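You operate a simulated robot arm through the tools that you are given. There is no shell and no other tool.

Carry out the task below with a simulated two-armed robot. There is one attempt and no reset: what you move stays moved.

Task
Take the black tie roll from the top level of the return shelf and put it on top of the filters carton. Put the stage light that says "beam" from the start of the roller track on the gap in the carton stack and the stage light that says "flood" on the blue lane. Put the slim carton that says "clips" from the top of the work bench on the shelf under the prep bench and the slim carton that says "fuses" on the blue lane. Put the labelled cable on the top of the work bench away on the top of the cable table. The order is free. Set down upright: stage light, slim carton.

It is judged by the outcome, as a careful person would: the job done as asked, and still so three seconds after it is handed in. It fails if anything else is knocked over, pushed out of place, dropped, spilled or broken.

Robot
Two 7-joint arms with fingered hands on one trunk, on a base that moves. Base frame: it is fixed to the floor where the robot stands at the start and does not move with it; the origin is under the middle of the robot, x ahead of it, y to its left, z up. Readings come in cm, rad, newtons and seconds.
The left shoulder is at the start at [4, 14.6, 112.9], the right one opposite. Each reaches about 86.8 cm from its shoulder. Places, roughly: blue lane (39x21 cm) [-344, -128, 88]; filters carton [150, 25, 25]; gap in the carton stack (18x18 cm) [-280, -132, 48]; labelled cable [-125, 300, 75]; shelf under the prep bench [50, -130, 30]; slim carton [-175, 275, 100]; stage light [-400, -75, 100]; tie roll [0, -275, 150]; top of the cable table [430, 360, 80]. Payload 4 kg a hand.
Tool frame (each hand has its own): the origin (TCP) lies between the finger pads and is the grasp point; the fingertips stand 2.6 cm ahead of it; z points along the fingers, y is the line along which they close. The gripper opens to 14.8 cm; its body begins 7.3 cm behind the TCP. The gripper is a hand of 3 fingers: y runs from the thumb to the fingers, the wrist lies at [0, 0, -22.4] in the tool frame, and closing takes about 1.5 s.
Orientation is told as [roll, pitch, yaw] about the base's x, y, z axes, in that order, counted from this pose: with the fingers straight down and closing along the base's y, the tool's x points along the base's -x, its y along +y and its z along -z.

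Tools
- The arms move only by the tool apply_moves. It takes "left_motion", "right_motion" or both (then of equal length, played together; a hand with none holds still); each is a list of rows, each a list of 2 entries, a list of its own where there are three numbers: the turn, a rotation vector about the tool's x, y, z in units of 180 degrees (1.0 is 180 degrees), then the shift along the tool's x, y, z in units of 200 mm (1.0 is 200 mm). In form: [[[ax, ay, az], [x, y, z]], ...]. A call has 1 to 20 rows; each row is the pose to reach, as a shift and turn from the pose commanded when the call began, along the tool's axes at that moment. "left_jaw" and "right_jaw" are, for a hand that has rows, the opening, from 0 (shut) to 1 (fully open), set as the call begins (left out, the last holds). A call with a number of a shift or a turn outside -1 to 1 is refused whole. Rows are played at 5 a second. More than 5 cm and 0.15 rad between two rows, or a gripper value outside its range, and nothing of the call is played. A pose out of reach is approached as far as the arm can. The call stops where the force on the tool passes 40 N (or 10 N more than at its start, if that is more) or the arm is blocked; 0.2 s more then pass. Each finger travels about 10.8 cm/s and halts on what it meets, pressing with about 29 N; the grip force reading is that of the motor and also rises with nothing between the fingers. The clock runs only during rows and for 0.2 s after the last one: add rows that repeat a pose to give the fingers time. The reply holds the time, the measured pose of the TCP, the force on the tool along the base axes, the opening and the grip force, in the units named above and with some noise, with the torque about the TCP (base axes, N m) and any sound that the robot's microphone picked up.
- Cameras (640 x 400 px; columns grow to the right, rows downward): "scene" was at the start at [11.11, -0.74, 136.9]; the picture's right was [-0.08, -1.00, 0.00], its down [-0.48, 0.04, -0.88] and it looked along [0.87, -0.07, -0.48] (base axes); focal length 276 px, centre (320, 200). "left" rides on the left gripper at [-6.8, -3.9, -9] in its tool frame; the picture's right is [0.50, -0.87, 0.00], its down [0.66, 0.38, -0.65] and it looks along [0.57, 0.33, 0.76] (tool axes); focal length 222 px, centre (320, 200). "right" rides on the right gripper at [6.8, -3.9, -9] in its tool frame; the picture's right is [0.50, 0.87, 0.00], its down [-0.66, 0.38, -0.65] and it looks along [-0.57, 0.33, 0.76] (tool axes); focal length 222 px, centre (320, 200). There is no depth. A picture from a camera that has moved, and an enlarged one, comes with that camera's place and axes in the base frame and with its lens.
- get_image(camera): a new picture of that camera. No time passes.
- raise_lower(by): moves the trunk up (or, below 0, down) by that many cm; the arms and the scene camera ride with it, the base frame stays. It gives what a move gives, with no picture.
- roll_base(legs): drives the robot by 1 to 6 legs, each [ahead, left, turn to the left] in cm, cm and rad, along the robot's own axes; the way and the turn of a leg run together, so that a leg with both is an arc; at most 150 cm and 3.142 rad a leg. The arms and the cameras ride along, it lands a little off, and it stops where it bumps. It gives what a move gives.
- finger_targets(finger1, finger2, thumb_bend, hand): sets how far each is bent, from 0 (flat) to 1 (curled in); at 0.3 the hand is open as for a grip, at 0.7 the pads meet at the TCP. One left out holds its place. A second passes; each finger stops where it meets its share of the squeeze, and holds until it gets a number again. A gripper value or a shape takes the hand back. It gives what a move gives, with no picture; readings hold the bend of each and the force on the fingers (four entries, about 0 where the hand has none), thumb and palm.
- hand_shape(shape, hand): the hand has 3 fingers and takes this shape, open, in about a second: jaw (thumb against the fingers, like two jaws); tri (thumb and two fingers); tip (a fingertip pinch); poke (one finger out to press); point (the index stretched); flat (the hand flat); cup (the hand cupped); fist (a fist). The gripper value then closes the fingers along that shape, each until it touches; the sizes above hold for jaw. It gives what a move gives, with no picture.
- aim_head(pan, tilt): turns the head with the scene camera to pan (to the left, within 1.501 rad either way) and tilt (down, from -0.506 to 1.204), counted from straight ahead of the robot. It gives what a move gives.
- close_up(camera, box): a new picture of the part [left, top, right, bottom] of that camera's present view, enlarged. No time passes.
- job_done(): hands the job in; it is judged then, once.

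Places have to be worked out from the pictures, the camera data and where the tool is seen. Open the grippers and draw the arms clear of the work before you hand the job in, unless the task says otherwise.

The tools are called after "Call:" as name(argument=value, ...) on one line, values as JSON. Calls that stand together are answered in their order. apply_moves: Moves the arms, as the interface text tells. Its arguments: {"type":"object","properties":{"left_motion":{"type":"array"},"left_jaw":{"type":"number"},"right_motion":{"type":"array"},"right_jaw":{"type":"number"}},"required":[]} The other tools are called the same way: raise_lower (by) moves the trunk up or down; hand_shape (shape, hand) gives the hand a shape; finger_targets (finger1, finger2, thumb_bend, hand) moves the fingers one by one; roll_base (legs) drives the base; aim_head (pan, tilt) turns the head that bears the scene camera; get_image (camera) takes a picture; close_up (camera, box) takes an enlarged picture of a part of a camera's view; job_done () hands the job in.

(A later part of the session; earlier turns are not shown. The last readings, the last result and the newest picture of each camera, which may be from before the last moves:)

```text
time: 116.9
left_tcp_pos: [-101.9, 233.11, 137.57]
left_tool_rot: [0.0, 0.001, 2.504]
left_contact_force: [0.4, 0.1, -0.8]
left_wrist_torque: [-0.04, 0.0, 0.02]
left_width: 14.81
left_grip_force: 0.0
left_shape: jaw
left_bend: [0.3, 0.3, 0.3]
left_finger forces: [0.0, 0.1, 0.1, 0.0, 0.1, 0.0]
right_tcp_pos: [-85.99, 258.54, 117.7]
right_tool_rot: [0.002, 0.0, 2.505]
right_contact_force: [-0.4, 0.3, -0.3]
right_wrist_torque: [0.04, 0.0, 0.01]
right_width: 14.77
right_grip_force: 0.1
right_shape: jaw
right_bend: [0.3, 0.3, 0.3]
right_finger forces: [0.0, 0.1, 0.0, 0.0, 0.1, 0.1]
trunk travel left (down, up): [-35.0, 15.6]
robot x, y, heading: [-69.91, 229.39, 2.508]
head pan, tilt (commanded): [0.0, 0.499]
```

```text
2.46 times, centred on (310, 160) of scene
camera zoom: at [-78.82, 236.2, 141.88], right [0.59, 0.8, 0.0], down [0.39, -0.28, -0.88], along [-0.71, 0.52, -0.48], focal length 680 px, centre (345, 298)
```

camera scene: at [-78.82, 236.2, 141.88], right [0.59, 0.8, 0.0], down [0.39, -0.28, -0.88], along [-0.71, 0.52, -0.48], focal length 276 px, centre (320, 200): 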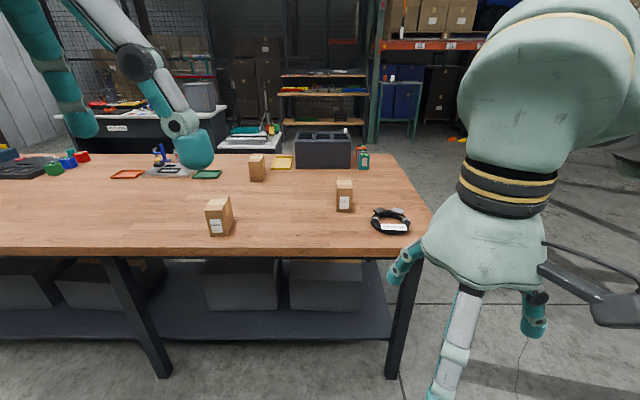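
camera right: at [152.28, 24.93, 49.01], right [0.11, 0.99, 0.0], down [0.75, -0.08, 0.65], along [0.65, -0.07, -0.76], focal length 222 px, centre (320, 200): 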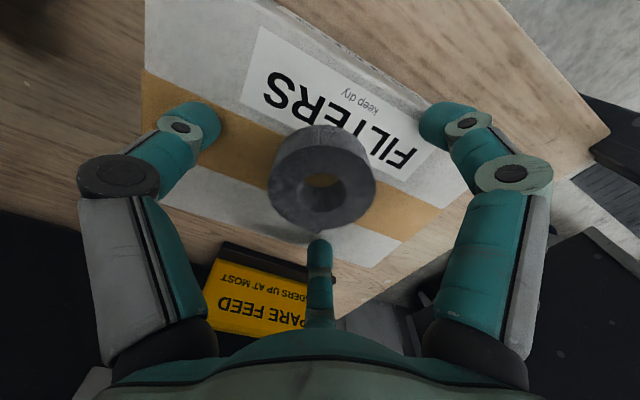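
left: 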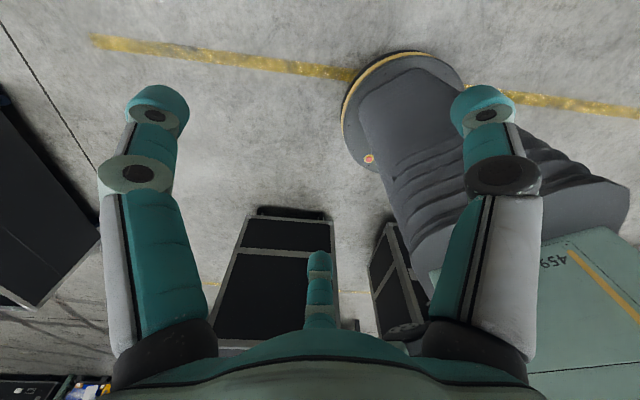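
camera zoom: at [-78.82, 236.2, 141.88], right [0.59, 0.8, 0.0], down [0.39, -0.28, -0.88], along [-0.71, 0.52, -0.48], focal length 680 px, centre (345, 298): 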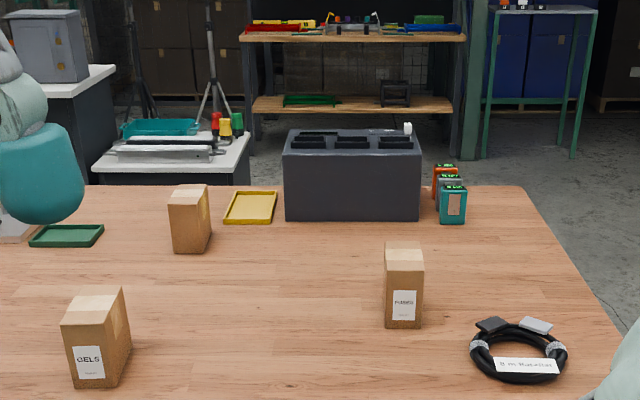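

Three slim cartons: one reads "GELS", one "FUSES", and one faces away. I'll zoom in on labels.

Call:
close_up(camera="scene", box=[190, 140, 290, 240])

Call:
close_up(camera="scene", box=[320, 165, 430, 245])

Call:
get_image(camera="left")

Call:
get_image(camera="right")

```text
4.00 times, centred on (240, 190) of scene
camera zoom: at [-78.82, 236.2, 141.88], right [0.59, 0.8, 0.0], down [0.39, -0.28, -0.88], along [-0.71, 0.52, -0.48], focal length 1104 px, centre (640, 240)
```

zoom: 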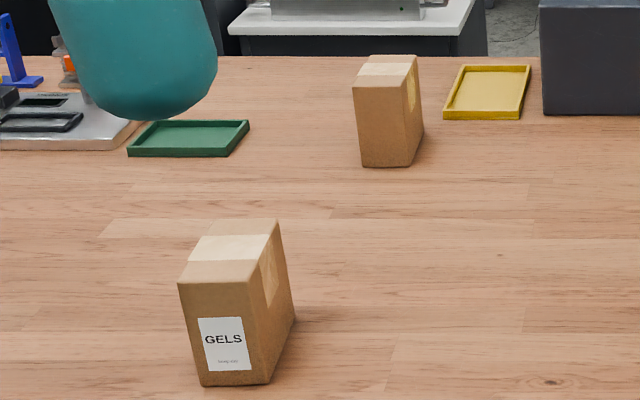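

```text
5.00 times, centred on (375, 205) of scene
camera zoom: at [-78.82, 236.2, 141.88], right [0.59, 0.8, 0.0], down [0.39, -0.28, -0.88], along [-0.71, 0.52, -0.48], focal length 1380 px, centre (45, 175)
```

zoom: 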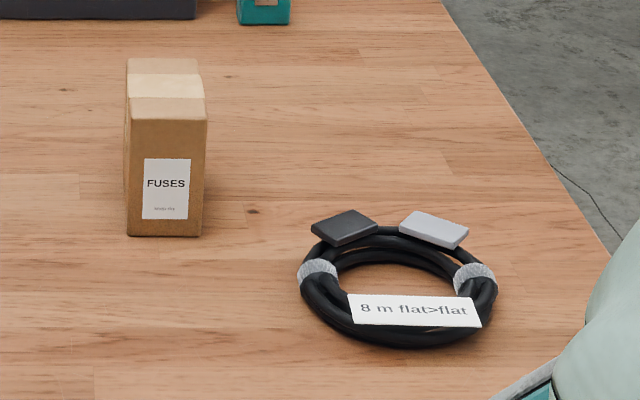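

```text
taken
camera left: at [-104.9, 240.1, 146.55], right [0.92, 0.4, 0.0], down [0.3, -0.69, 0.65], along [0.26, -0.6, -0.76], focal length 222 px, centre (320, 200)
```

left: 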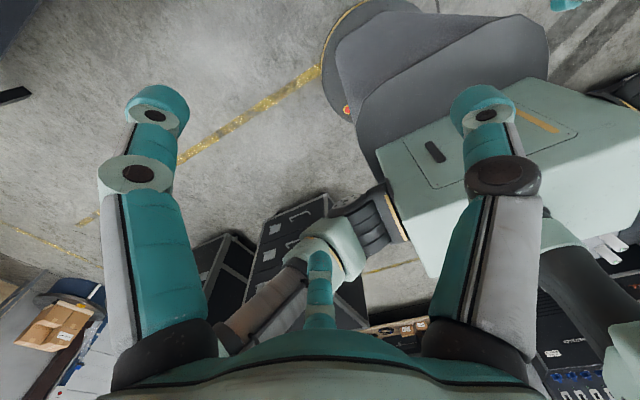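

```text
taken
camera right: at [-78.15, 257.74, 126.83], right [-0.11, -0.99, 0.0], down [-0.75, 0.09, 0.65], along [-0.65, 0.07, -0.76], focal length 222 px, centre (320, 200)
```

right: 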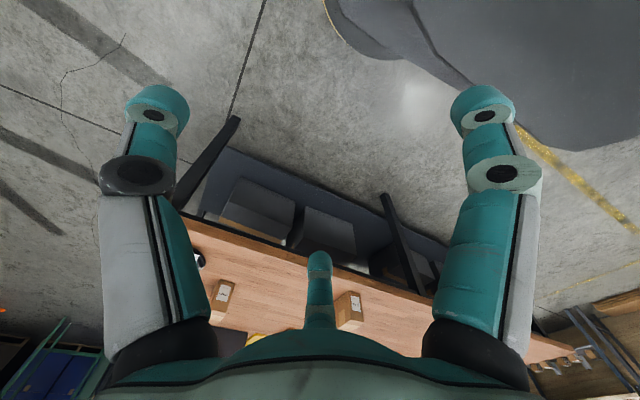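

The third carton (back, middle) has its label hidden, and the cable reads "8 m flat>flat". I'll look to the right and left of the bench to see whether I can get behind it.

Call:
aim_head(pan=-0.6, tilt=0.3)

Call:
get_image(camera="scene")

Call:
aim_head(pan=0.0, tilt=0.2)

Call:
get_image(camera="scene")

Call:
aim_head(pan=0.8, tilt=0.3)

Call:
get_image(camera="scene")

```text
time: 117.9
left_tcp_pos: [-101.92, 233.16, 137.54]
left_tool_rot: [-0.001, -0.001, 2.505]
left_contact_force: [0.6, 0.1, 0.4]
left_wrist_torque: [-0.01, 0.02, -0.01]
left_width: 14.8
left_grip_force: 0.0
left_shape: jaw
left_bend: [0.3, 0.3, 0.3]
left_finger forces: [0.0, 0.0, 0.0, 0.0, 0.1, 0.0]
right_tcp_pos: [-85.9, 258.46, 117.87]
right_tool_rot: [0.001, -0.001, 2.507]
right_contact_force: [0.1, -0.5, -0.3]
right_wrist_torque: [-0.01, -0.02, -0.01]
right_width: 14.82
right_grip_force: 0.0
right_shape: jaw
right_bend: [0.3, 0.3, 0.3]
right_finger forces: [0.0, 0.1, 0.1, 0.0, 0.0, 0.0]
trunk travel left (down, up): [-35.0, 15.6]
robot x, y, heading: [-69.72, 229.83, 2.501]
head pan, tilt (commanded): [-0.6, 0.3]
```

```text
taken
camera scene: at [-74.53, 239.57, 143.72], right [0.94, 0.33, 0.0], down [0.1, -0.28, -0.96], along [-0.31, 0.9, -0.3], focal length 276 px, centre (320, 200)
```

scene: 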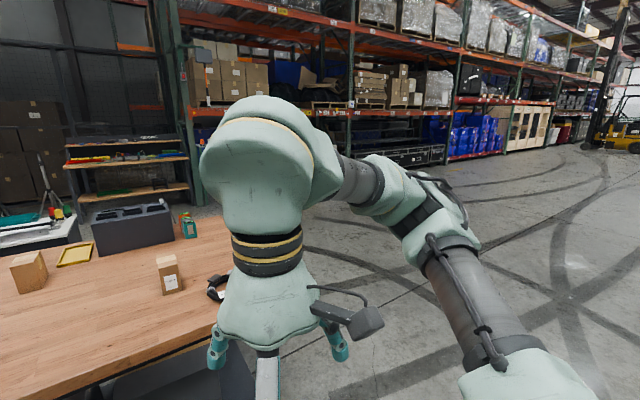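

```text
time: 118.9
left_tcp_pos: [-101.7, 233.07, 137.58]
left_tool_rot: [0.0, -0.001, 2.505]
left_contact_force: [-0.1, -0.1, 0.1]
left_wrist_torque: [0.03, 0.0, 0.0]
left_width: 14.78
left_grip_force: 0.1
left_shape: jaw
left_bend: [0.3, 0.3, 0.3]
left_finger forces: [0.0, 0.0, 0.0, 0.0, 0.1, 0.0]
right_tcp_pos: [-85.77, 258.41, 117.8]
right_tool_rot: [0.003, 0.001, 2.506]
right_contact_force: [0.1, 0.1, -0.3]
right_wrist_torque: [0.01, 0.0, 0.01]
right_width: 14.8
right_grip_force: 0.0
right_shape: jaw
right_bend: [0.3, 0.3, 0.3]
right_finger forces: [0.0, 0.1, 0.0, 0.1, 0.0, 0.0]
trunk travel left (down, up): [-35.0, 15.6]
robot x, y, heading: [-69.85, 229.67, 2.505]
head pan, tilt (commanded): [0.0, 0.201]
```

```text
taken
camera scene: at [-78.94, 236.31, 144.65], right [0.59, 0.8, 0.0], down [0.16, -0.12, -0.98], along [-0.79, 0.58, -0.2], focal length 276 px, centre (320, 200)
```

scene: 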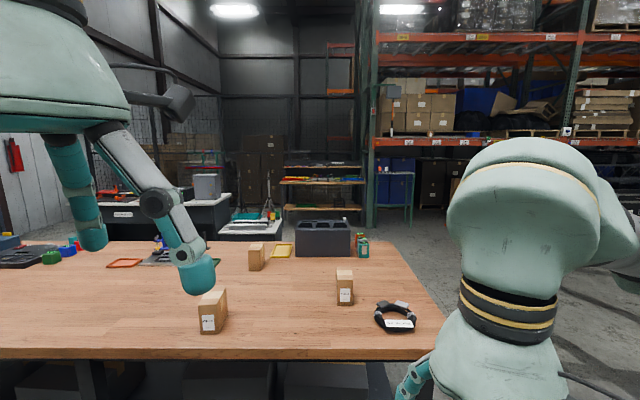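

```text
time: 120.0
left_tcp_pos: [-101.85, 233.01, 137.54]
left_tool_rot: [-0.001, -0.001, 2.504]
left_contact_force: [0.0, -0.2, 0.4]
left_wrist_torque: [0.0, 0.03, 0.01]
left_width: 14.8
left_grip_force: 0.0
left_shape: jaw
left_bend: [0.3, 0.3, 0.3]
left_finger forces: [0.0, 0.1, 0.0, 0.0, 0.0, 0.1]
right_tcp_pos: [-85.82, 258.6, 117.82]
right_tool_rot: [0.001, -0.001, 2.506]
right_contact_force: [0.1, 0.6, 0.3]
right_wrist_torque: [-0.01, 0.02, -0.02]
right_width: 14.79
right_grip_force: 0.0
right_shape: jaw
right_bend: [0.3, 0.3, 0.3]
right_finger forces: [0.0, 0.1, 0.1, 0.0, 0.0, 0.1]
trunk travel left (down, up): [-35.0, 15.6]
robot x, y, heading: [-69.88, 229.49, 2.498]
head pan, tilt (commanded): [0.799, 0.3]
```

```text
taken
camera scene: at [-80.67, 229.26, 143.72], right [-0.16, 0.99, 0.0], down [0.29, 0.05, -0.96], along [-0.94, -0.15, -0.3], focal length 276 px, centre (320, 200)
```

scene: 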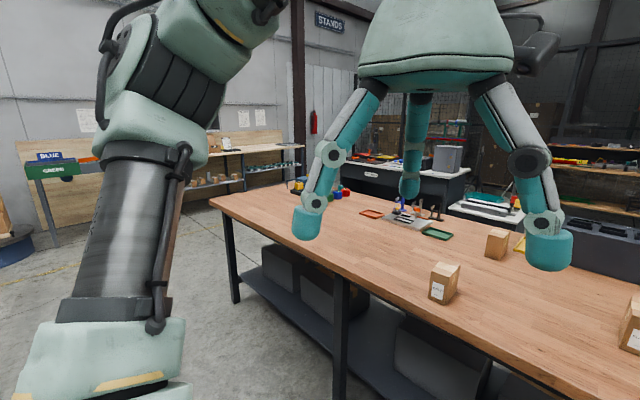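

The space behind the bench's right half may be accessible. I'll drive around the right end to view the bench from there.

Call:
roll_base(legs=[[0, -120, 0], [110, 0, 0]])

Call:
aim_head(pan=1.3, tilt=0.35)

Call:
get_image(camera="scene")

Call:
aim_head(pan=0.5, tilt=0.35)

Call:
get_image(camera="scene")

```text
time: 131.3
left_tcp_pos: [-118.89, 394.16, 137.52]
left_tool_rot: [0.0, -0.001, 2.498]
left_contact_force: [1.0, 0.0, 1.0]
left_wrist_torque: [0.02, 0.02, -0.03]
left_width: 14.77
left_grip_force: 0.1
left_shape: jaw
left_bend: [0.3, 0.3, 0.3]
left_finger forces: [0.1, 0.0, 0.1, 0.0, 0.0, 0.1]
right_tcp_pos: [-102.79, 419.41, 117.74]
right_tool_rot: [0.003, -0.002, 2.498]
right_contact_force: [0.6, -0.5, -0.5]
right_wrist_torque: [0.0, 0.02, -0.01]
right_width: 14.8
right_grip_force: 0.1
right_shape: jaw
right_bend: [0.3, 0.3, 0.3]
right_finger forces: [0.0, 0.0, 0.0, 0.1, 0.1, 0.0]
trunk travel left (down, up): [-35.0, 15.6]
robot x, y, heading: [-86.79, 390.38, 2.499]
head pan, tilt (commanded): [0.799, 0.3]
```

```text
time: 132.2
left_tcp_pos: [-118.91, 394.08, 137.58]
left_tool_rot: [0.001, -0.002, 2.497]
left_contact_force: [-0.6, -0.5, -0.7]
left_wrist_torque: [-0.02, -0.03, 0.01]
left_width: 14.8
left_grip_force: 0.0
left_shape: jaw
left_bend: [0.3, 0.3, 0.3]
left_finger forces: [0.0, 0.0, 0.0, 0.0, 0.1, 0.0]
right_tcp_pos: [-102.86, 419.43, 117.62]
right_tool_rot: [0.003, 0.0, 2.498]
right_contact_force: [0.1, -0.4, -0.2]
right_wrist_torque: [-0.02, 0.02, -0.01]
right_width: 14.79
right_grip_force: 0.0
right_shape: jaw
right_bend: [0.3, 0.3, 0.3]
right_finger forces: [0.1, 0.0, 0.0, 0.0, 0.0, 0.1]
trunk travel left (down, up): [-35.0, 15.6]
robot x, y, heading: [-86.84, 390.51, 2.498]
head pan, tilt (commanded): [1.3, 0.351]
```

```text
taken
camera scene: at [-95.99, 385.91, 143.25], right [-0.61, 0.79, 0.0], down [0.27, 0.21, -0.94], along [-0.74, -0.57, -0.34], focal length 276 px, centre (320, 200)
```

scene: 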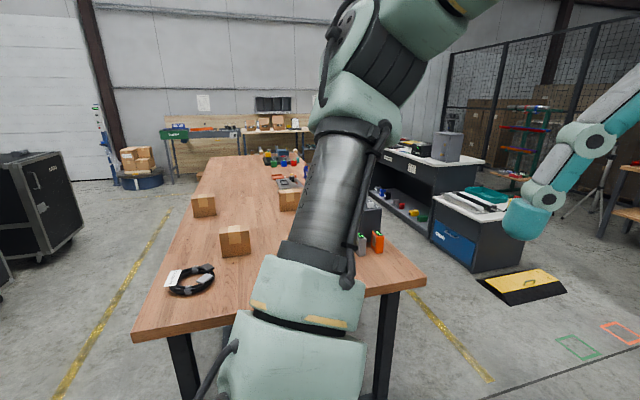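

```text
time: 133.3
left_tcp_pos: [-119.05, 394.11, 137.47]
left_tool_rot: [0.0, 0.0, 2.498]
left_contact_force: [-0.2, -0.3, 0.4]
left_wrist_torque: [0.03, -0.01, 0.02]
left_width: 14.78
left_grip_force: 0.1
left_shape: jaw
left_bend: [0.3, 0.3, 0.3]
left_finger forces: [0.0, 0.0, 0.0, 0.0, 0.0, 0.0]
right_tcp_pos: [-102.76, 419.5, 117.72]
right_tool_rot: [0.002, 0.0, 2.497]
right_contact_force: [0.9, -0.5, 0.5]
right_wrist_torque: [-0.01, 0.02, 0.0]
right_width: 14.8
right_grip_force: 0.1
right_shape: jaw
right_bend: [0.3, 0.3, 0.3]
right_finger forces: [0.1, 0.0, 0.0, 0.1, 0.0, 0.0]
trunk travel left (down, up): [-35.0, 15.6]
robot x, y, heading: [-86.96, 390.2, 2.5]
head pan, tilt (commanded): [0.499, 0.351]
```

```text
taken
camera scene: at [-97.84, 392.92, 143.25], right [0.14, 0.99, 0.0], down [0.34, -0.05, -0.94], along [-0.93, 0.13, -0.34], focal length 276 px, centre (320, 200)
```

scene: 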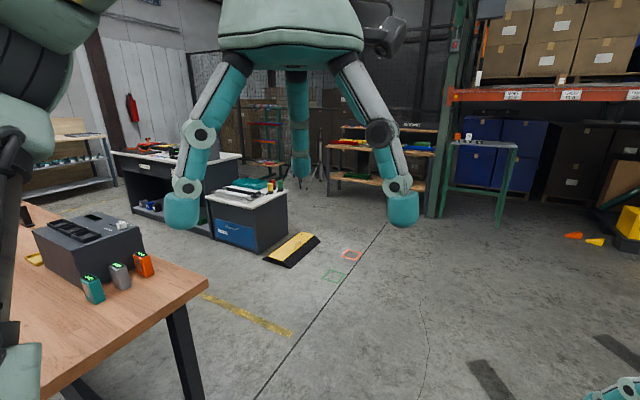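

There's a wide aisle behind the bench. I'll zoom in on the third carton's rear label from here.

Call:
aim_head(pan=1.5, tilt=0.35)

Call:
get_image(camera="scene")

Call:
get_image(camera="left")

```text
time: 134.6
left_tcp_pos: [-118.95, 394.05, 137.62]
left_tool_rot: [-0.001, 0.001, 2.498]
left_contact_force: [0.1, 0.0, 1.1]
left_wrist_torque: [0.01, 0.0, -0.03]
left_width: 14.79
left_grip_force: 0.1
left_shape: jaw
left_bend: [0.3, 0.3, 0.3]
left_finger forces: [0.1, 0.0, 0.0, 0.1, 0.0, 0.1]
right_tcp_pos: [-102.88, 419.35, 117.94]
right_tool_rot: [0.001, 0.0, 2.496]
right_contact_force: [-1.4, 1.0, 0.5]
right_wrist_torque: [-0.05, 0.0, 0.02]
right_width: 14.8
right_grip_force: 0.0
right_shape: jaw
right_bend: [0.3, 0.3, 0.3]
right_finger forces: [0.1, 0.1, 0.1, 0.0, 0.0, 0.1]
trunk travel left (down, up): [-35.0, 15.6]
robot x, y, heading: [-87.12, 390.37, 2.498]
head pan, tilt (commanded): [1.499, 0.351]
```

```text
taken
camera scene: at [-94.74, 384.56, 143.25], right [-0.75, 0.66, 0.0], down [0.23, 0.26, -0.94], along [-0.62, -0.71, -0.34], focal length 276 px, centre (320, 200)
```

scene: 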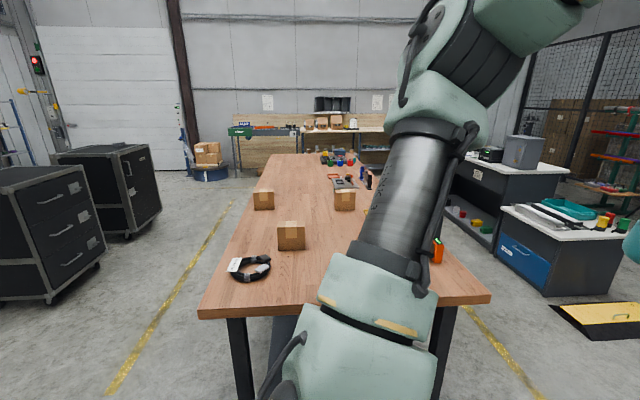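

```text
taken
camera left: at [-121.94, 401.14, 146.57], right [0.92, 0.39, 0.0], down [0.3, -0.7, 0.65], along [0.26, -0.6, -0.76], focal length 222 px, centre (320, 200)
```

left: 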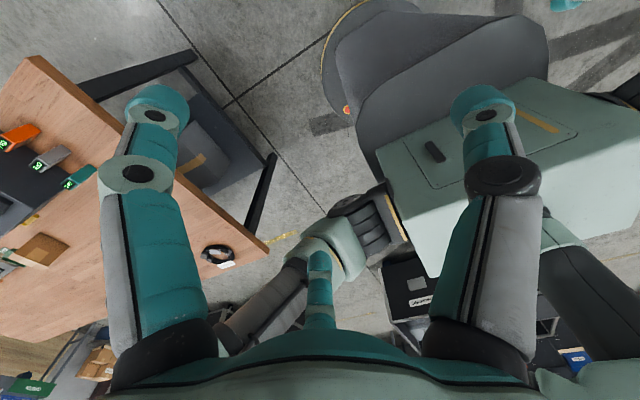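

I'll drive behind the bench: forward, turn about, and strafe to be opposite the third carton.

Call:
roll_base(legs=[[118, 0, 0], [0, 0, 3.14], [0, -150, 0]])

Call:
aim_head(pan=-0.1, tilt=0.5)

Call:
get_image(camera="scene")

```text
time: 154.7
left_tcp_pos: [-242.12, 341.42, 137.49]
left_tool_rot: [0.0, -0.001, -0.686]
left_contact_force: [0.2, 1.0, -0.7]
left_wrist_torque: [-0.02, 0.03, -0.02]
left_width: 14.8
left_grip_force: 0.0
left_shape: jaw
left_bend: [0.3, 0.3, 0.3]
left_finger forces: [0.0, 0.1, 0.1, 0.0, 0.1, 0.0]
right_tcp_pos: [-259.24, 316.64, 117.82]
right_tool_rot: [0.0, 0.001, -0.686]
right_contact_force: [0.3, -0.1, -0.5]
right_wrist_torque: [0.02, -0.01, -0.01]
right_width: 14.78
right_grip_force: 0.1
right_shape: jaw
right_bend: [0.3, 0.3, 0.3]
right_finger forces: [0.1, 0.0, 0.0, 0.0, 0.0, 0.1]
trunk travel left (down, up): [-35.0, 15.6]
robot x, y, heading: [-273.98, 346.37, -0.682]
head pan, tilt (commanded): [1.499, 0.351]
```

```text
time: 156.4
left_tcp_pos: [-242.12, 341.32, 137.58]
left_tool_rot: [0.0, 0.0, -0.683]
left_contact_force: [0.7, -0.8, -0.4]
left_wrist_torque: [0.0, 0.01, -0.02]
left_width: 14.79
left_grip_force: 0.0
left_shape: jaw
left_bend: [0.3, 0.3, 0.3]
left_finger forces: [0.0, 0.1, 0.0, 0.1, 0.1, 0.0]
right_tcp_pos: [-259.3, 316.63, 117.86]
right_tool_rot: [0.001, 0.001, -0.684]
right_contact_force: [0.2, -0.1, 0.2]
right_wrist_torque: [0.03, 0.0, -0.01]
right_width: 14.79
right_grip_force: 0.0
right_shape: jaw
right_bend: [0.3, 0.3, 0.3]
right_finger forces: [0.0, 0.0, 0.0, 0.0, 0.1, 0.0]
trunk travel left (down, up): [-35.0, 15.6]
robot x, y, heading: [-273.45, 346.29, -0.682]
head pan, tilt (commanded): [-0.099, 0.499]
```

```text
taken
camera scene: at [-265.87, 338.58, 141.88], right [-0.71, -0.71, 0.0], down [-0.34, 0.34, -0.88], along [0.62, -0.62, -0.48], focal length 276 px, centre (320, 200)
```

scene: 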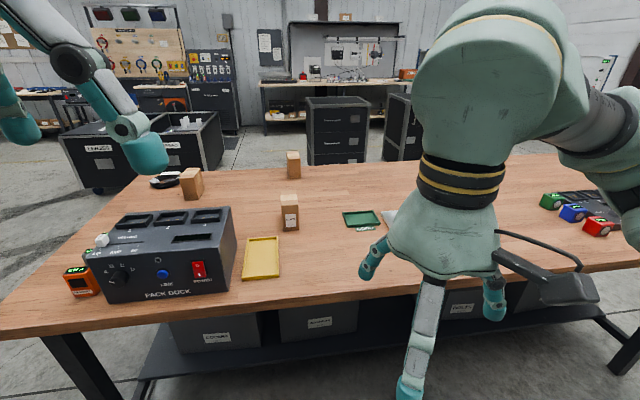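

Now I see the third carton's face from behind; zooming to read it.

Call:
close_up(camera="scene", box=[220, 140, 380, 290])

```text
2.67 times, centred on (300, 215) of scene
camera zoom: at [-265.87, 338.58, 141.88], right [-0.71, -0.71, 0.0], down [-0.34, 0.34, -0.88], along [0.62, -0.62, -0.48], focal length 736 px, centre (373, 160)
```

zoom: 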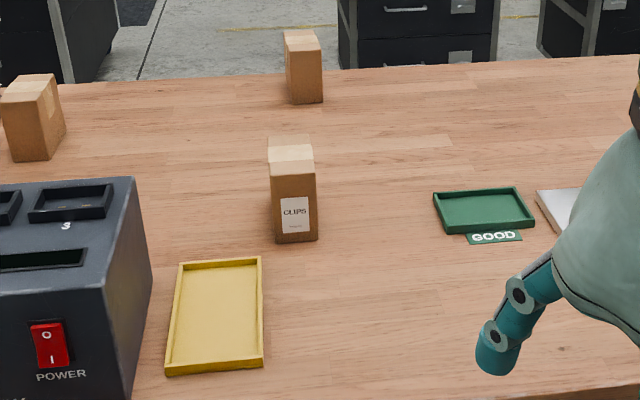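

It reads "CLIPS", at about (-198, 287), roughly 6 x 10 x 10 cm, on a bench top at z≈86. I'll square up, shift left so the right arm lines up, and approach part way.

Call:
roll_base(legs=[[0, 0, 0.042], [0, 13, 0], [18, 0, 0]])

Call:
apply_moves(right_motion=[[[0, 0, 0], [-0.1, 0, 0.17]], [[0, 0, 0], [-0.2, 0, 0.34]], [[0, 0, 0], [-0.3, 0, 0.5]], [[0, 0, 0], [-0.4, 0, 0.65]]], right_jaw=0.8)

Call:
get_image(camera="scene")

Call:
get_image(camera="right")

```text
time: 159.2
left_tcp_pos: [-220.37, 342.38, 137.65]
left_tool_rot: [0.001, -0.004, -0.644]
left_contact_force: [-0.5, -0.5, -0.9]
left_wrist_torque: [0.01, -0.02, -0.01]
left_width: 14.8
left_grip_force: 0.1
left_shape: jaw
left_bend: [0.3, 0.3, 0.3]
left_finger forces: [0.1, 0.0, 0.1, 0.0, 0.1, 0.0]
right_tcp_pos: [-236.3, 316.88, 117.98]
right_tool_rot: [0.002, -0.003, -0.642]
right_contact_force: [0.6, 0.3, 0.3]
right_wrist_torque: [0.0, 0.01, 0.04]
right_width: 14.8
right_grip_force: 0.1
right_shape: jaw
right_bend: [0.3, 0.3, 0.3]
right_finger forces: [0.0, 0.0, 0.0, 0.1, 0.1, 0.0]
trunk travel left (down, up): [-35.0, 15.6]
robot x, y, heading: [-251.58, 345.9, -0.646]
head pan, tilt (commanded): [-0.099, 0.499]
```

```text
time: 160.2
left_tcp_pos: [-220.1, 342.14, 137.58]
left_tool_rot: [0.0, -0.003, -0.644]
left_contact_force: [-0.5, 0.9, -0.8]
left_wrist_torque: [0.02, 0.0, 0.05]
left_width: 14.77
left_grip_force: 0.1
left_shape: jaw
left_bend: [0.3, 0.3, 0.3]
left_finger forces: [0.0, 0.0, 0.1, 0.1, 0.1, 0.0]
right_tcp_pos: [-229.61, 311.97, 104.87]
right_tool_rot: [0.002, -0.003, -0.643]
right_contact_force: [-0.4, 0.0, -0.6]
right_wrist_torque: [-0.01, -0.01, -0.01]
right_width: 11.88
right_grip_force: 0.0
right_shape: jaw
right_bend: [0.25, 0.25, 0.47]
right_finger forces: [0.0, 0.1, 0.0, 0.0, 0.1, 0.0]
trunk travel left (down, up): [-35.0, 15.6]
robot x, y, heading: [-252.0, 345.57, -0.641]
head pan, tilt (commanded): [-0.099, 0.499]
```

```text
taken
camera scene: at [-243.61, 338.5, 141.87], right [-0.68, -0.74, 0.0], down [-0.35, 0.32, -0.88], along [0.65, -0.59, -0.48], focal length 276 px, centre (320, 200)
```

scene: 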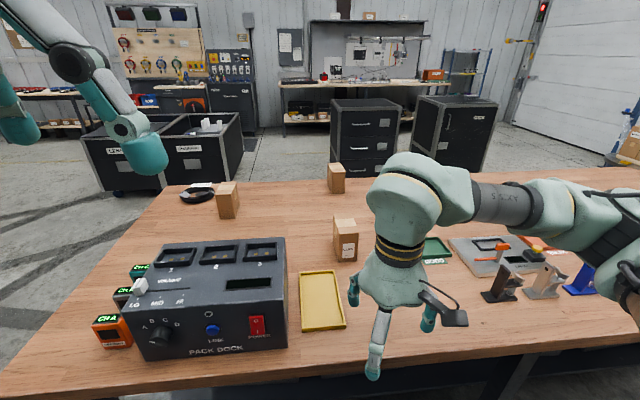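

```text
taken
camera right: at [-237.38, 313.02, 113.77], right [0.12, 0.99, 0.0], down [0.75, -0.09, 0.66], along [0.65, -0.08, -0.76], focal length 222 px, centre (320, 200)
```

right: 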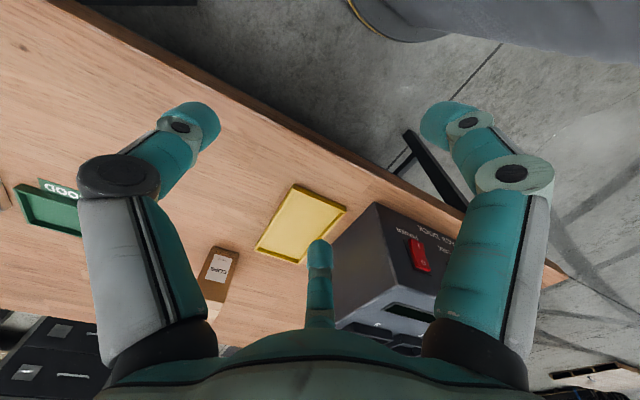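

I'll zoom both cameras on the CLIPS carton to fix its position.

Call:
close_up(camera="right", box=[160, 220, 280, 320])

Call:
close_up(camera="scene", box=[300, 180, 420, 280])

```text
4.00 times, centred on (220, 270) of right
camera zoom: at [-237.38, 313.02, 113.77], right [0.12, 0.99, 0.0], down [0.75, -0.09, 0.66], along [0.65, -0.08, -0.76], focal length 888 px, centre (720, -80)
```

zoom: 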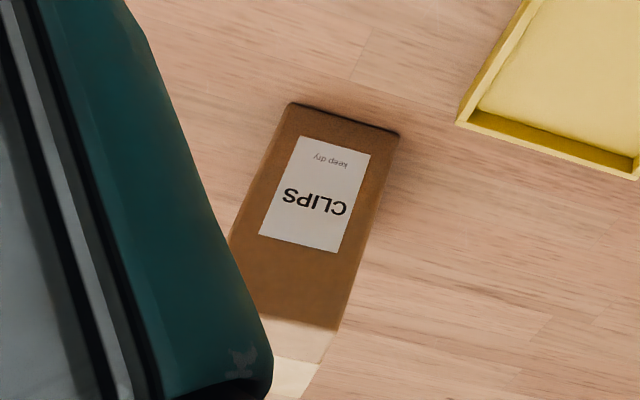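

```text
4.00 times, centred on (360, 230) of scene
camera zoom: at [-243.61, 338.5, 141.87], right [-0.68, -0.74, 0.0], down [-0.35, 0.32, -0.88], along [0.65, -0.59, -0.48], focal length 1104 px, centre (160, 80)
```

zoom: 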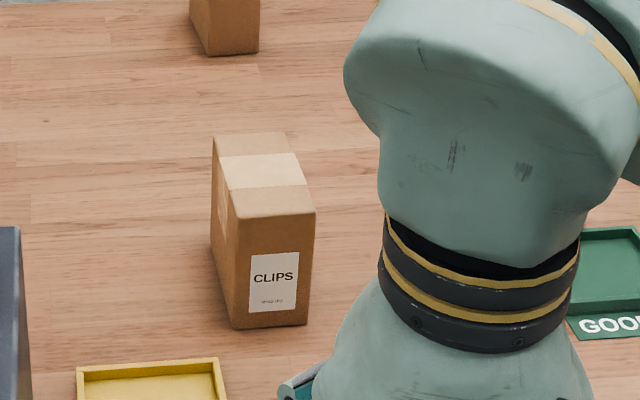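

Both cameras agree: CLIPS centre at (-198.0, 286.4), top at z≈96.5, bench at z=86. I'll drive 13 cm closer and extend the right hand above it with a slight forward tilt.

Call:
roll_base(legs=[[13, 0, 0]])

Call:
apply_moves(right_motion=[[[0, -0.02, 0], [-0.2, -0.015, 0]], [[0, -0.04, 0], [-0.4, -0.03, 0]], [[0, -0.06, 0], [-0.6, -0.045, 0]], [[0, -0.08, 0], [-0.8, -0.06, 0]], [[0, -0.1, 0], [-1.0, -0.075, 0]], [[0, -0.1, 0], [-1.0, -0.075, 0]]])

Call:
get_image(camera="right")

Call:
get_image(camera="scene")

```text
time: 161.5
left_tcp_pos: [-209.84, 334.69, 137.52]
left_tool_rot: [0.0, -0.003, -0.644]
left_contact_force: [0.0, -0.3, 0.2]
left_wrist_torque: [0.01, 0.0, -0.03]
left_width: 14.81
left_grip_force: 0.1
left_shape: jaw
left_bend: [0.3, 0.3, 0.3]
left_finger forces: [0.1, 0.0, 0.0, 0.0, 0.0, 0.0]
right_tcp_pos: [-219.49, 304.43, 105.01]
right_tool_rot: [0.001, -0.004, -0.643]
right_contact_force: [-0.1, -0.2, -0.4]
right_wrist_torque: [-0.03, -0.03, -0.01]
right_width: 11.85
right_grip_force: 0.1
right_shape: jaw
right_bend: [0.25, 0.25, 0.47]
right_finger forces: [0.0, 0.0, 0.0, 0.0, 0.1, 0.0]
trunk travel left (down, up): [-35.0, 15.6]
robot x, y, heading: [-241.85, 338.02, -0.644]
head pan, tilt (commanded): [-0.099, 0.499]
```

```text
time: 162.9
left_tcp_pos: [-209.84, 334.45, 137.62]
left_tool_rot: [-0.001, -0.001, -0.643]
left_contact_force: [1.2, -0.3, 0.3]
left_wrist_torque: [0.01, 0.0, 0.0]
left_width: 14.79
left_grip_force: 0.1
left_shape: jaw
left_bend: [0.3, 0.3, 0.3]
left_finger forces: [0.1, 0.0, 0.0, 0.1, 0.0, 0.1]
right_tcp_pos: [-204.26, 291.01, 104.91]
right_tool_rot: [0.002, -0.314, -0.643]
right_contact_force: [0.5, -0.4, -0.3]
right_wrist_torque: [-0.01, -0.03, -0.01]
right_width: 11.84
right_grip_force: 0.0
right_shape: jaw
right_bend: [0.25, 0.25, 0.47]
right_finger forces: [0.1, 0.0, 0.0, 0.0, 0.0, 0.1]
trunk travel left (down, up): [-35.0, 15.6]
robot x, y, heading: [-241.4, 338.17, -0.645]
head pan, tilt (commanded): [-0.099, 0.499]
```

```text
taken
camera right: at [-213.92, 293.55, 111.43], right [0.14, 0.98, -0.15], down [0.56, 0.05, 0.83], along [0.82, -0.2, -0.54], focal length 222 px, centre (320, 200)
```

right: 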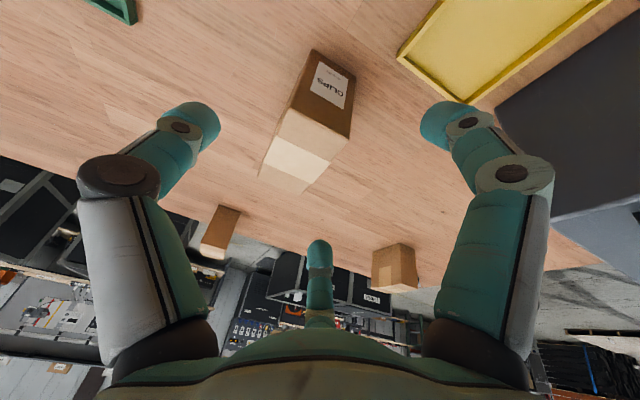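

```text
taken
camera scene: at [-233.31, 330.8, 141.88], right [-0.68, -0.74, 0.0], down [-0.35, 0.32, -0.88], along [0.65, -0.59, -0.48], focal length 276 px, centre (320, 200)
```

scene: 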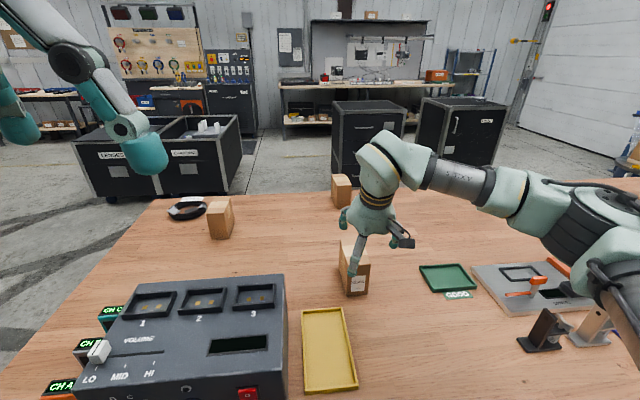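

I'm 7.8 cm short and laterally aligned. I'll move forward over the carton, then check before descending.

Call:
apply_moves(right_motion=[[[0, 0, 0], [-0.185, 0, 0.06]], [[0, 0, 0], [-0.371, 0, 0.12]], [[0, 0, 0], [-0.34, 0, 0.215]], [[0, 0, 0], [-0.34, 0, 0.215]]])

Call:
get_image(camera="right")

Call:
close_up(camera="scene", box=[300, 170, 440, 310])

```text
time: 163.9
left_tcp_pos: [-209.73, 334.45, 137.72]
left_tool_rot: [-0.001, -0.002, -0.644]
left_contact_force: [0.2, 0.6, -0.1]
left_wrist_torque: [0.0, 0.0, -0.02]
left_width: 14.8
left_grip_force: 0.1
left_shape: jaw
left_bend: [0.3, 0.3, 0.3]
left_finger forces: [0.1, 0.0, 0.1, 0.1, 0.0, 0.0]
right_tcp_pos: [-197.94, 286.36, 102.91]
right_tool_rot: [0.001, -0.318, -0.642]
right_contact_force: [0.2, -0.4, 0.6]
right_wrist_torque: [0.02, 0.0, 0.0]
right_width: 11.86
right_grip_force: 0.1
right_shape: jaw
right_bend: [0.25, 0.25, 0.47]
right_finger forces: [0.0, 0.0, 0.0, 0.1, 0.0, 0.0]
trunk travel left (down, up): [-35.0, 15.6]
robot x, y, heading: [-241.62, 338.23, -0.647]
head pan, tilt (commanded): [-0.099, 0.499]
```

```text
taken
camera right: at [-207.7, 288.82, 109.39], right [0.14, 0.98, -0.15], down [0.56, 0.05, 0.83], along [0.82, -0.2, -0.54], focal length 222 px, centre (320, 200)
```

right: 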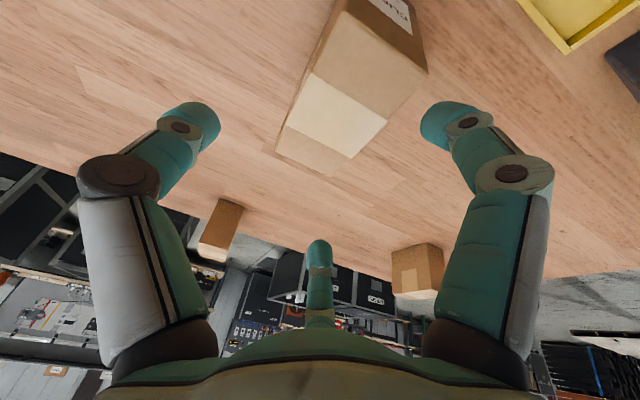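

```text
2.86 times, centred on (370, 240) of scene
camera zoom: at [-233.28, 330.79, 141.88], right [-0.68, -0.74, 0.0], down [-0.35, 0.32, -0.88], along [0.65, -0.59, -0.48], focal length 789 px, centre (177, 86)
```

zoom: 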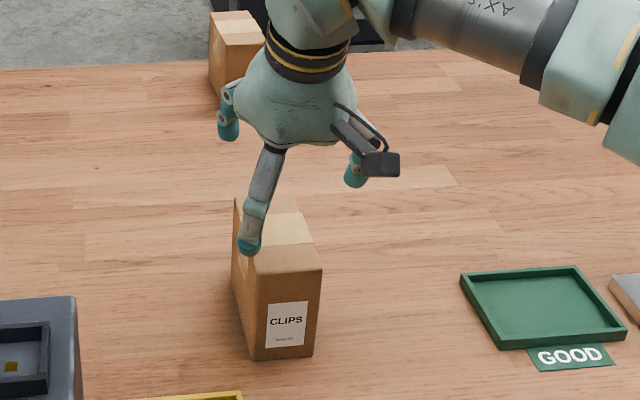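

The digits close radially at 120°, so finger 1 would land on the carton's edge in this orientation. I'll raise and retract the hand, undo the tilt, and look at the base clearance before re-orienting so the thumb presses the end face.

Call:
apply_moves(right_motion=[[[0, 0, 0], [-0.06, 0, -0.19]], [[0, 0.035, 0], [0.05, 0, -0.25]], [[0, 0.07, 0], [0.2, 0, -0.3]], [[0, 0.1, 0], [0.35, 0, -0.35]], [[0, 0.1, 0], [0.45, 0, -0.38]]])

Call:
aim_head(pan=0.0, tilt=1.1)

Call:
get_image(camera="scene")

```text
time: 165.1
left_tcp_pos: [-209.81, 334.42, 137.61]
left_tool_rot: [0.002, -0.002, -0.643]
left_contact_force: [0.3, -0.5, -0.6]
left_wrist_torque: [-0.01, -0.04, 0.01]
left_width: 14.79
left_grip_force: 0.2
left_shape: jaw
left_bend: [0.3, 0.3, 0.3]
left_finger forces: [0.0, 0.1, 0.1, 0.0, 0.1, 0.1]
right_tcp_pos: [-206.83, 293.13, 107.28]
right_tool_rot: [0.002, -0.001, -0.642]
right_contact_force: [-0.3, 0.4, 0.1]
right_wrist_torque: [0.03, -0.02, 0.04]
right_width: 11.84
right_grip_force: 0.1
right_shape: jaw
right_bend: [0.25, 0.25, 0.47]
right_finger forces: [0.0, 0.0, 0.1, 0.1, 0.0, 0.0]
trunk travel left (down, up): [-35.0, 15.6]
robot x, y, heading: [-241.75, 338.25, -0.641]
head pan, tilt (commanded): [-0.099, 0.499]
```

```text
time: 166.1
left_tcp_pos: [-209.77, 334.49, 137.55]
left_tool_rot: [0.0, -0.003, -0.644]
left_contact_force: [-0.3, -0.2, -0.3]
left_wrist_torque: [-0.03, -0.01, 0.02]
left_width: 14.8
left_grip_force: 0.1
left_shape: jaw
left_bend: [0.3, 0.3, 0.3]
left_finger forces: [0.0, 0.1, 0.0, 0.0, 0.0, 0.1]
right_tcp_pos: [-206.71, 292.91, 107.3]
right_tool_rot: [0.002, -0.003, -0.643]
right_contact_force: [0.3, 0.2, -0.5]
right_wrist_torque: [-0.02, 0.03, -0.02]
right_width: 11.86
right_grip_force: 0.0
right_shape: jaw
right_bend: [0.25, 0.25, 0.47]
right_finger forces: [0.0, 0.0, 0.0, 0.0, 0.0, 0.0]
trunk travel left (down, up): [-35.0, 15.6]
robot x, y, heading: [-241.75, 338.15, -0.64]
head pan, tilt (commanded): [0.0, 1.1]
```

```text
taken
camera scene: at [-234.94, 333.16, 137.11], right [-0.6, -0.8, 0.0], down [-0.71, 0.53, -0.45], along [0.36, -0.27, -0.89], focal length 276 px, centre (320, 200)
```

scene: 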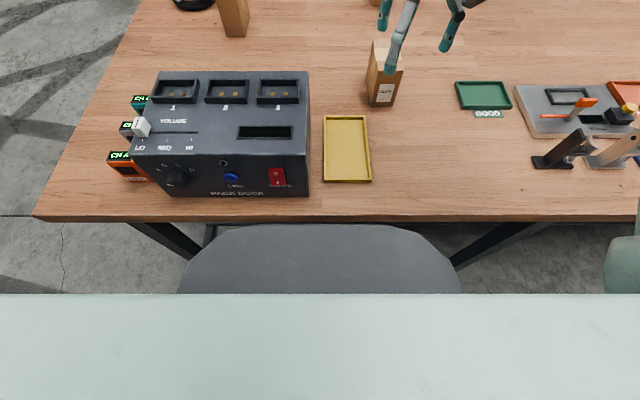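

The base is already tucked up to the bench, so I'll stay here. I'll yaw the right hand by 90° so the thumb faces me (carton's end face) and the two fingers take the sides.

Call:
apply_moves(right_motion=[[[0, 0, 0.042], [0, 0, 0]], [[0, 0, 0.084], [0, 0, 0]], [[0, 0, 0.126], [0, 0, 0]], [[0, 0, 0.168], [0, 0, 0]], [[0, 0, 0.21], [0, 0, 0]], [[0, 0, 0.252], [0, 0, 0]], [[0, 0, 0.294], [0, 0, 0]], [[0, 0, 0.336], [0, 0, 0]], [[0, 0, 0.378], [0, 0, 0]], [[0, 0, 0.42], [0, 0, 0]], [[0, 0, 0.46], [0, 0, 0]], [[0, 0, 0.492], [0, 0, 0]], [[0, 0, 0.492], [0, 0, 0]]], right_jaw=1.0)

Call:
aim_head(pan=-0.1, tilt=0.7)

Call:
get_image(camera="scene")

Call:
get_image(camera="right")

```text
time: 168.9
left_tcp_pos: [-209.61, 334.52, 137.6]
left_tool_rot: [-0.001, -0.003, -0.644]
left_contact_force: [-0.7, 0.1, 0.3]
left_wrist_torque: [-0.01, -0.03, 0.01]
left_width: 14.79
left_grip_force: 0.1
left_shape: jaw
left_bend: [0.3, 0.3, 0.3]
left_finger forces: [0.0, 0.0, 0.1, 0.1, 0.1, 0.0]
right_tcp_pos: [-206.8, 293.09, 107.23]
right_tool_rot: [0.0, 0.002, -2.192]
right_contact_force: [0.6, 0.3, 0.3]
right_wrist_torque: [0.0, -0.02, 0.03]
right_width: 14.78
right_grip_force: 0.0
right_shape: jaw
right_bend: [0.3, 0.3, 0.3]
right_finger forces: [0.0, 0.0, 0.0, 0.1, 0.0, 0.1]
trunk travel left (down, up): [-35.0, 15.6]
robot x, y, heading: [-241.52, 338.47, -0.645]
head pan, tilt (commanded): [0.0, 1.1]
```

```text
time: 169.7
left_tcp_pos: [-209.71, 334.54, 137.63]
left_tool_rot: [0.0, -0.003, -0.644]
left_contact_force: [-0.5, 1.0, 0.7]
left_wrist_torque: [0.0, -0.02, 0.0]
left_width: 14.78
left_grip_force: 0.1
left_shape: jaw
left_bend: [0.3, 0.3, 0.3]
left_finger forces: [0.0, 0.0, 0.0, 0.0, 0.0, 0.0]
right_tcp_pos: [-206.72, 293.04, 107.26]
right_tool_rot: [0.001, 0.003, -2.19]
right_contact_force: [-0.6, -0.3, -0.2]
right_wrist_torque: [0.03, 0.03, -0.02]
right_width: 14.77
right_grip_force: 0.0
right_shape: jaw
right_bend: [0.3, 0.3, 0.3]
right_finger forces: [0.0, 0.0, 0.1, 0.0, 0.0, 0.1]
trunk travel left (down, up): [-35.0, 15.6]
robot x, y, heading: [-241.74, 338.16, -0.643]
head pan, tilt (commanded): [-0.099, 0.7]
```

```text
taken
camera scene: at [-233.74, 331.21, 140.1], right [-0.68, -0.74, 0.0], down [-0.48, 0.44, -0.76], along [0.56, -0.52, -0.64], focal length 276 px, centre (320, 200)
```

scene: 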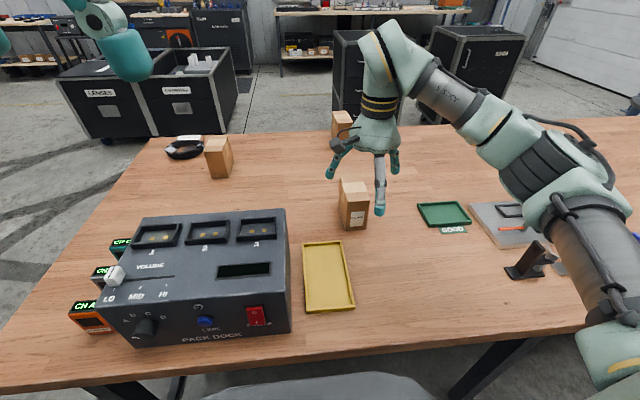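

```text
taken
camera right: at [-205.99, 300.88, 116.34], right [1.0, -0.09, 0.0], down [-0.07, -0.75, 0.65], along [-0.06, -0.65, -0.76], focal length 222 px, centre (320, 200)
```

right: 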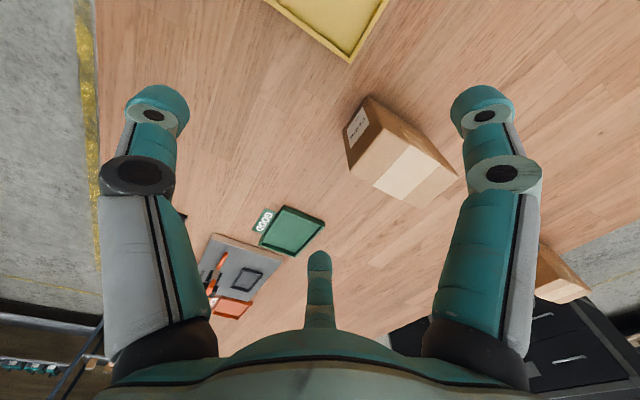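

The hand is now aligned with the carton's long axis. I'll move 11 cm forward over its centre with a slight tilt, then look before descending.

Call:
apply_moves(right_motion=[[[-0.02, 0, 0], [-0.005, 0.18, 0]], [[-0.04, 0, 0], [-0.01, 0.37, 0]], [[-0.06, 0, 0], [-0.016, 0.549, 0]], [[-0.06, 0, 0], [-0.016, 0.549, 0]]])

Call:
get_image(camera="right")

Call:
close_up(camera="scene", box=[280, 80, 440, 240])

```text
time: 170.7
left_tcp_pos: [-209.63, 334.54, 137.63]
left_tool_rot: [0.001, -0.001, -0.644]
left_contact_force: [-0.6, 0.4, 0.1]
left_wrist_torque: [0.0, -0.01, 0.01]
left_width: 14.81
left_grip_force: 0.1
left_shape: jaw
left_bend: [0.3, 0.3, 0.3]
left_finger forces: [0.0, 0.0, 0.1, 0.0, 0.1, 0.0]
right_tcp_pos: [-197.98, 286.31, 107.48]
right_tool_rot: [0.19, 0.003, -2.188]
right_contact_force: [-0.5, -0.9, -0.7]
right_wrist_torque: [0.02, 0.0, 0.03]
right_width: 14.78
right_grip_force: 0.1
right_shape: jaw
right_bend: [0.3, 0.3, 0.3]
right_finger forces: [0.1, 0.0, 0.1, 0.0, 0.0, 0.0]
trunk travel left (down, up): [-35.0, 15.6]
robot x, y, heading: [-241.53, 338.37, -0.644]
head pan, tilt (commanded): [-0.099, 0.7]
```

```text
taken
camera right: at [-198.62, 295.08, 115.49], right [0.98, -0.08, 0.17], down [-0.18, -0.68, 0.71], along [0.05, -0.73, -0.68], focal length 222 px, centre (320, 200)
```

right: 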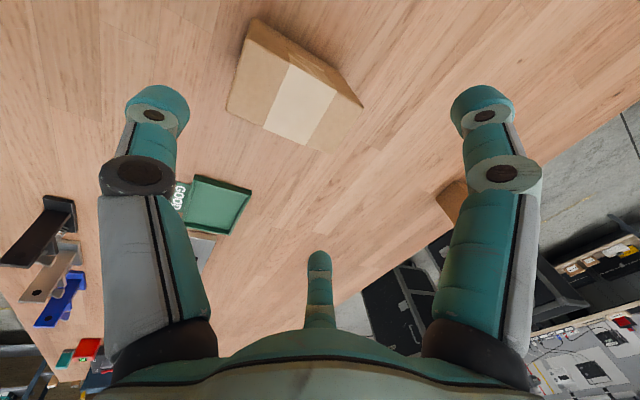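

```text
2.50 times, centred on (360, 160) of scene
camera zoom: at [-233.76, 331.2, 140.11], right [-0.68, -0.74, 0.0], down [-0.47, 0.44, -0.76], along [0.56, -0.52, -0.64], focal length 690 px, centre (220, 300)
```

zoom: 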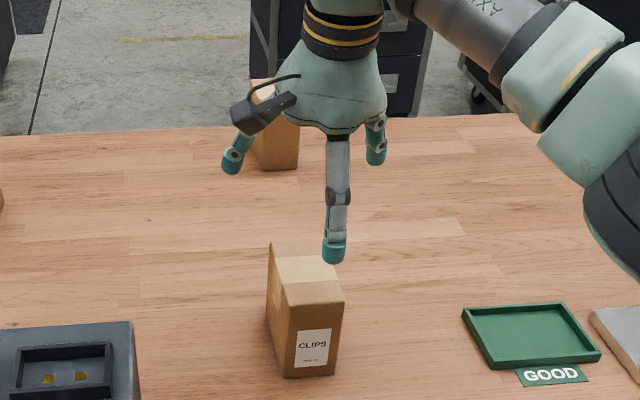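

Alignment checks out when projected into the view. Descending straight down to grasp height, then closing.

Call:
apply_moves(right_motion=[[[0, 0, 0], [0, -0.033, 0.174]], [[0, 0, 0], [0, -0.066, 0.349]], [[0, 0, 0], [0, -0.1, 0.523]], [[0, 0, 0], [0, -0.133, 0.697]], [[0, 0, 0], [0, -0.133, 0.697]]])

Call:
get_image(camera="right")

Call:
close_up(camera="scene", box=[280, 100, 440, 260])

```text
time: 171.9
left_tcp_pos: [-209.89, 334.57, 137.59]
left_tool_rot: [-0.001, -0.005, -0.644]
left_contact_force: [0.6, 0.6, -0.3]
left_wrist_torque: [0.02, 0.0, 0.0]
left_width: 14.78
left_grip_force: 0.0
left_shape: jaw
left_bend: [0.3, 0.3, 0.3]
left_finger forces: [0.0, 0.0, 0.0, 0.0, 0.0, 0.1]
right_tcp_pos: [-197.57, 285.59, 93.48]
right_tool_rot: [0.186, 0.003, -2.184]
right_contact_force: [-3.2, 1.5, 6.1]
right_wrist_torque: [0.12, 0.16, 0.01]
right_width: 14.77
right_grip_force: 0.0
right_shape: jaw
right_bend: [0.3, 0.3, 0.3]
right_finger forces: [0.1, 0.0, 0.1, 0.0, 4.4, 0.1]
right hand out of reach, approached as far as the arm can: row 4, 5
trunk travel left (down, up): [-35.0, 15.6]
robot x, y, heading: [-241.49, 338.16, -0.644]
head pan, tilt (commanded): [-0.099, 0.7]
```

```text
taken
camera right: at [-198.22, 294.4, 101.58], right [0.98, -0.08, 0.16], down [-0.17, -0.68, 0.71], along [0.05, -0.73, -0.68], focal length 222 px, centre (320, 200)
```

right: 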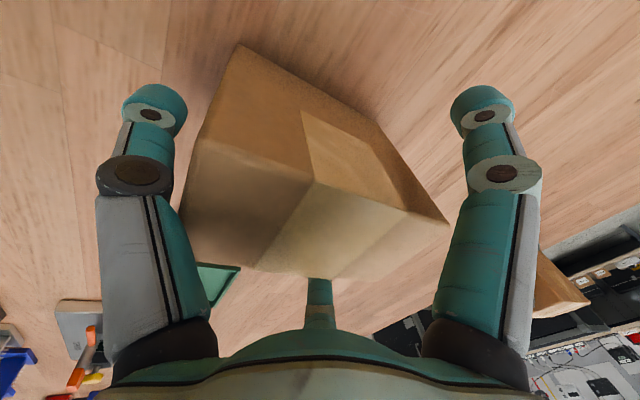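

```text
2.50 times, centred on (360, 180) of scene
camera zoom: at [-233.82, 331.31, 140.12], right [-0.68, -0.74, 0.0], down [-0.47, 0.44, -0.77], along [0.56, -0.52, -0.64], focal length 690 px, centre (220, 250)
```

zoom: 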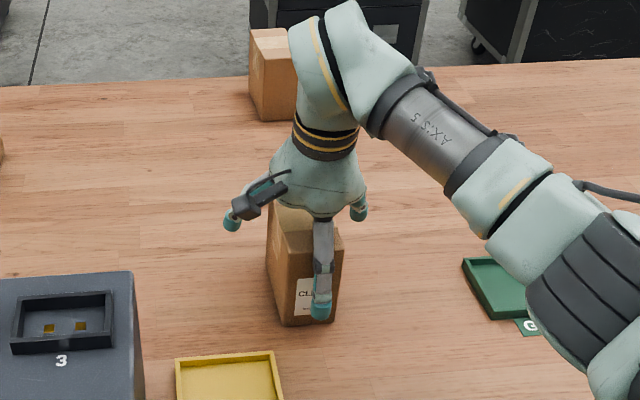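

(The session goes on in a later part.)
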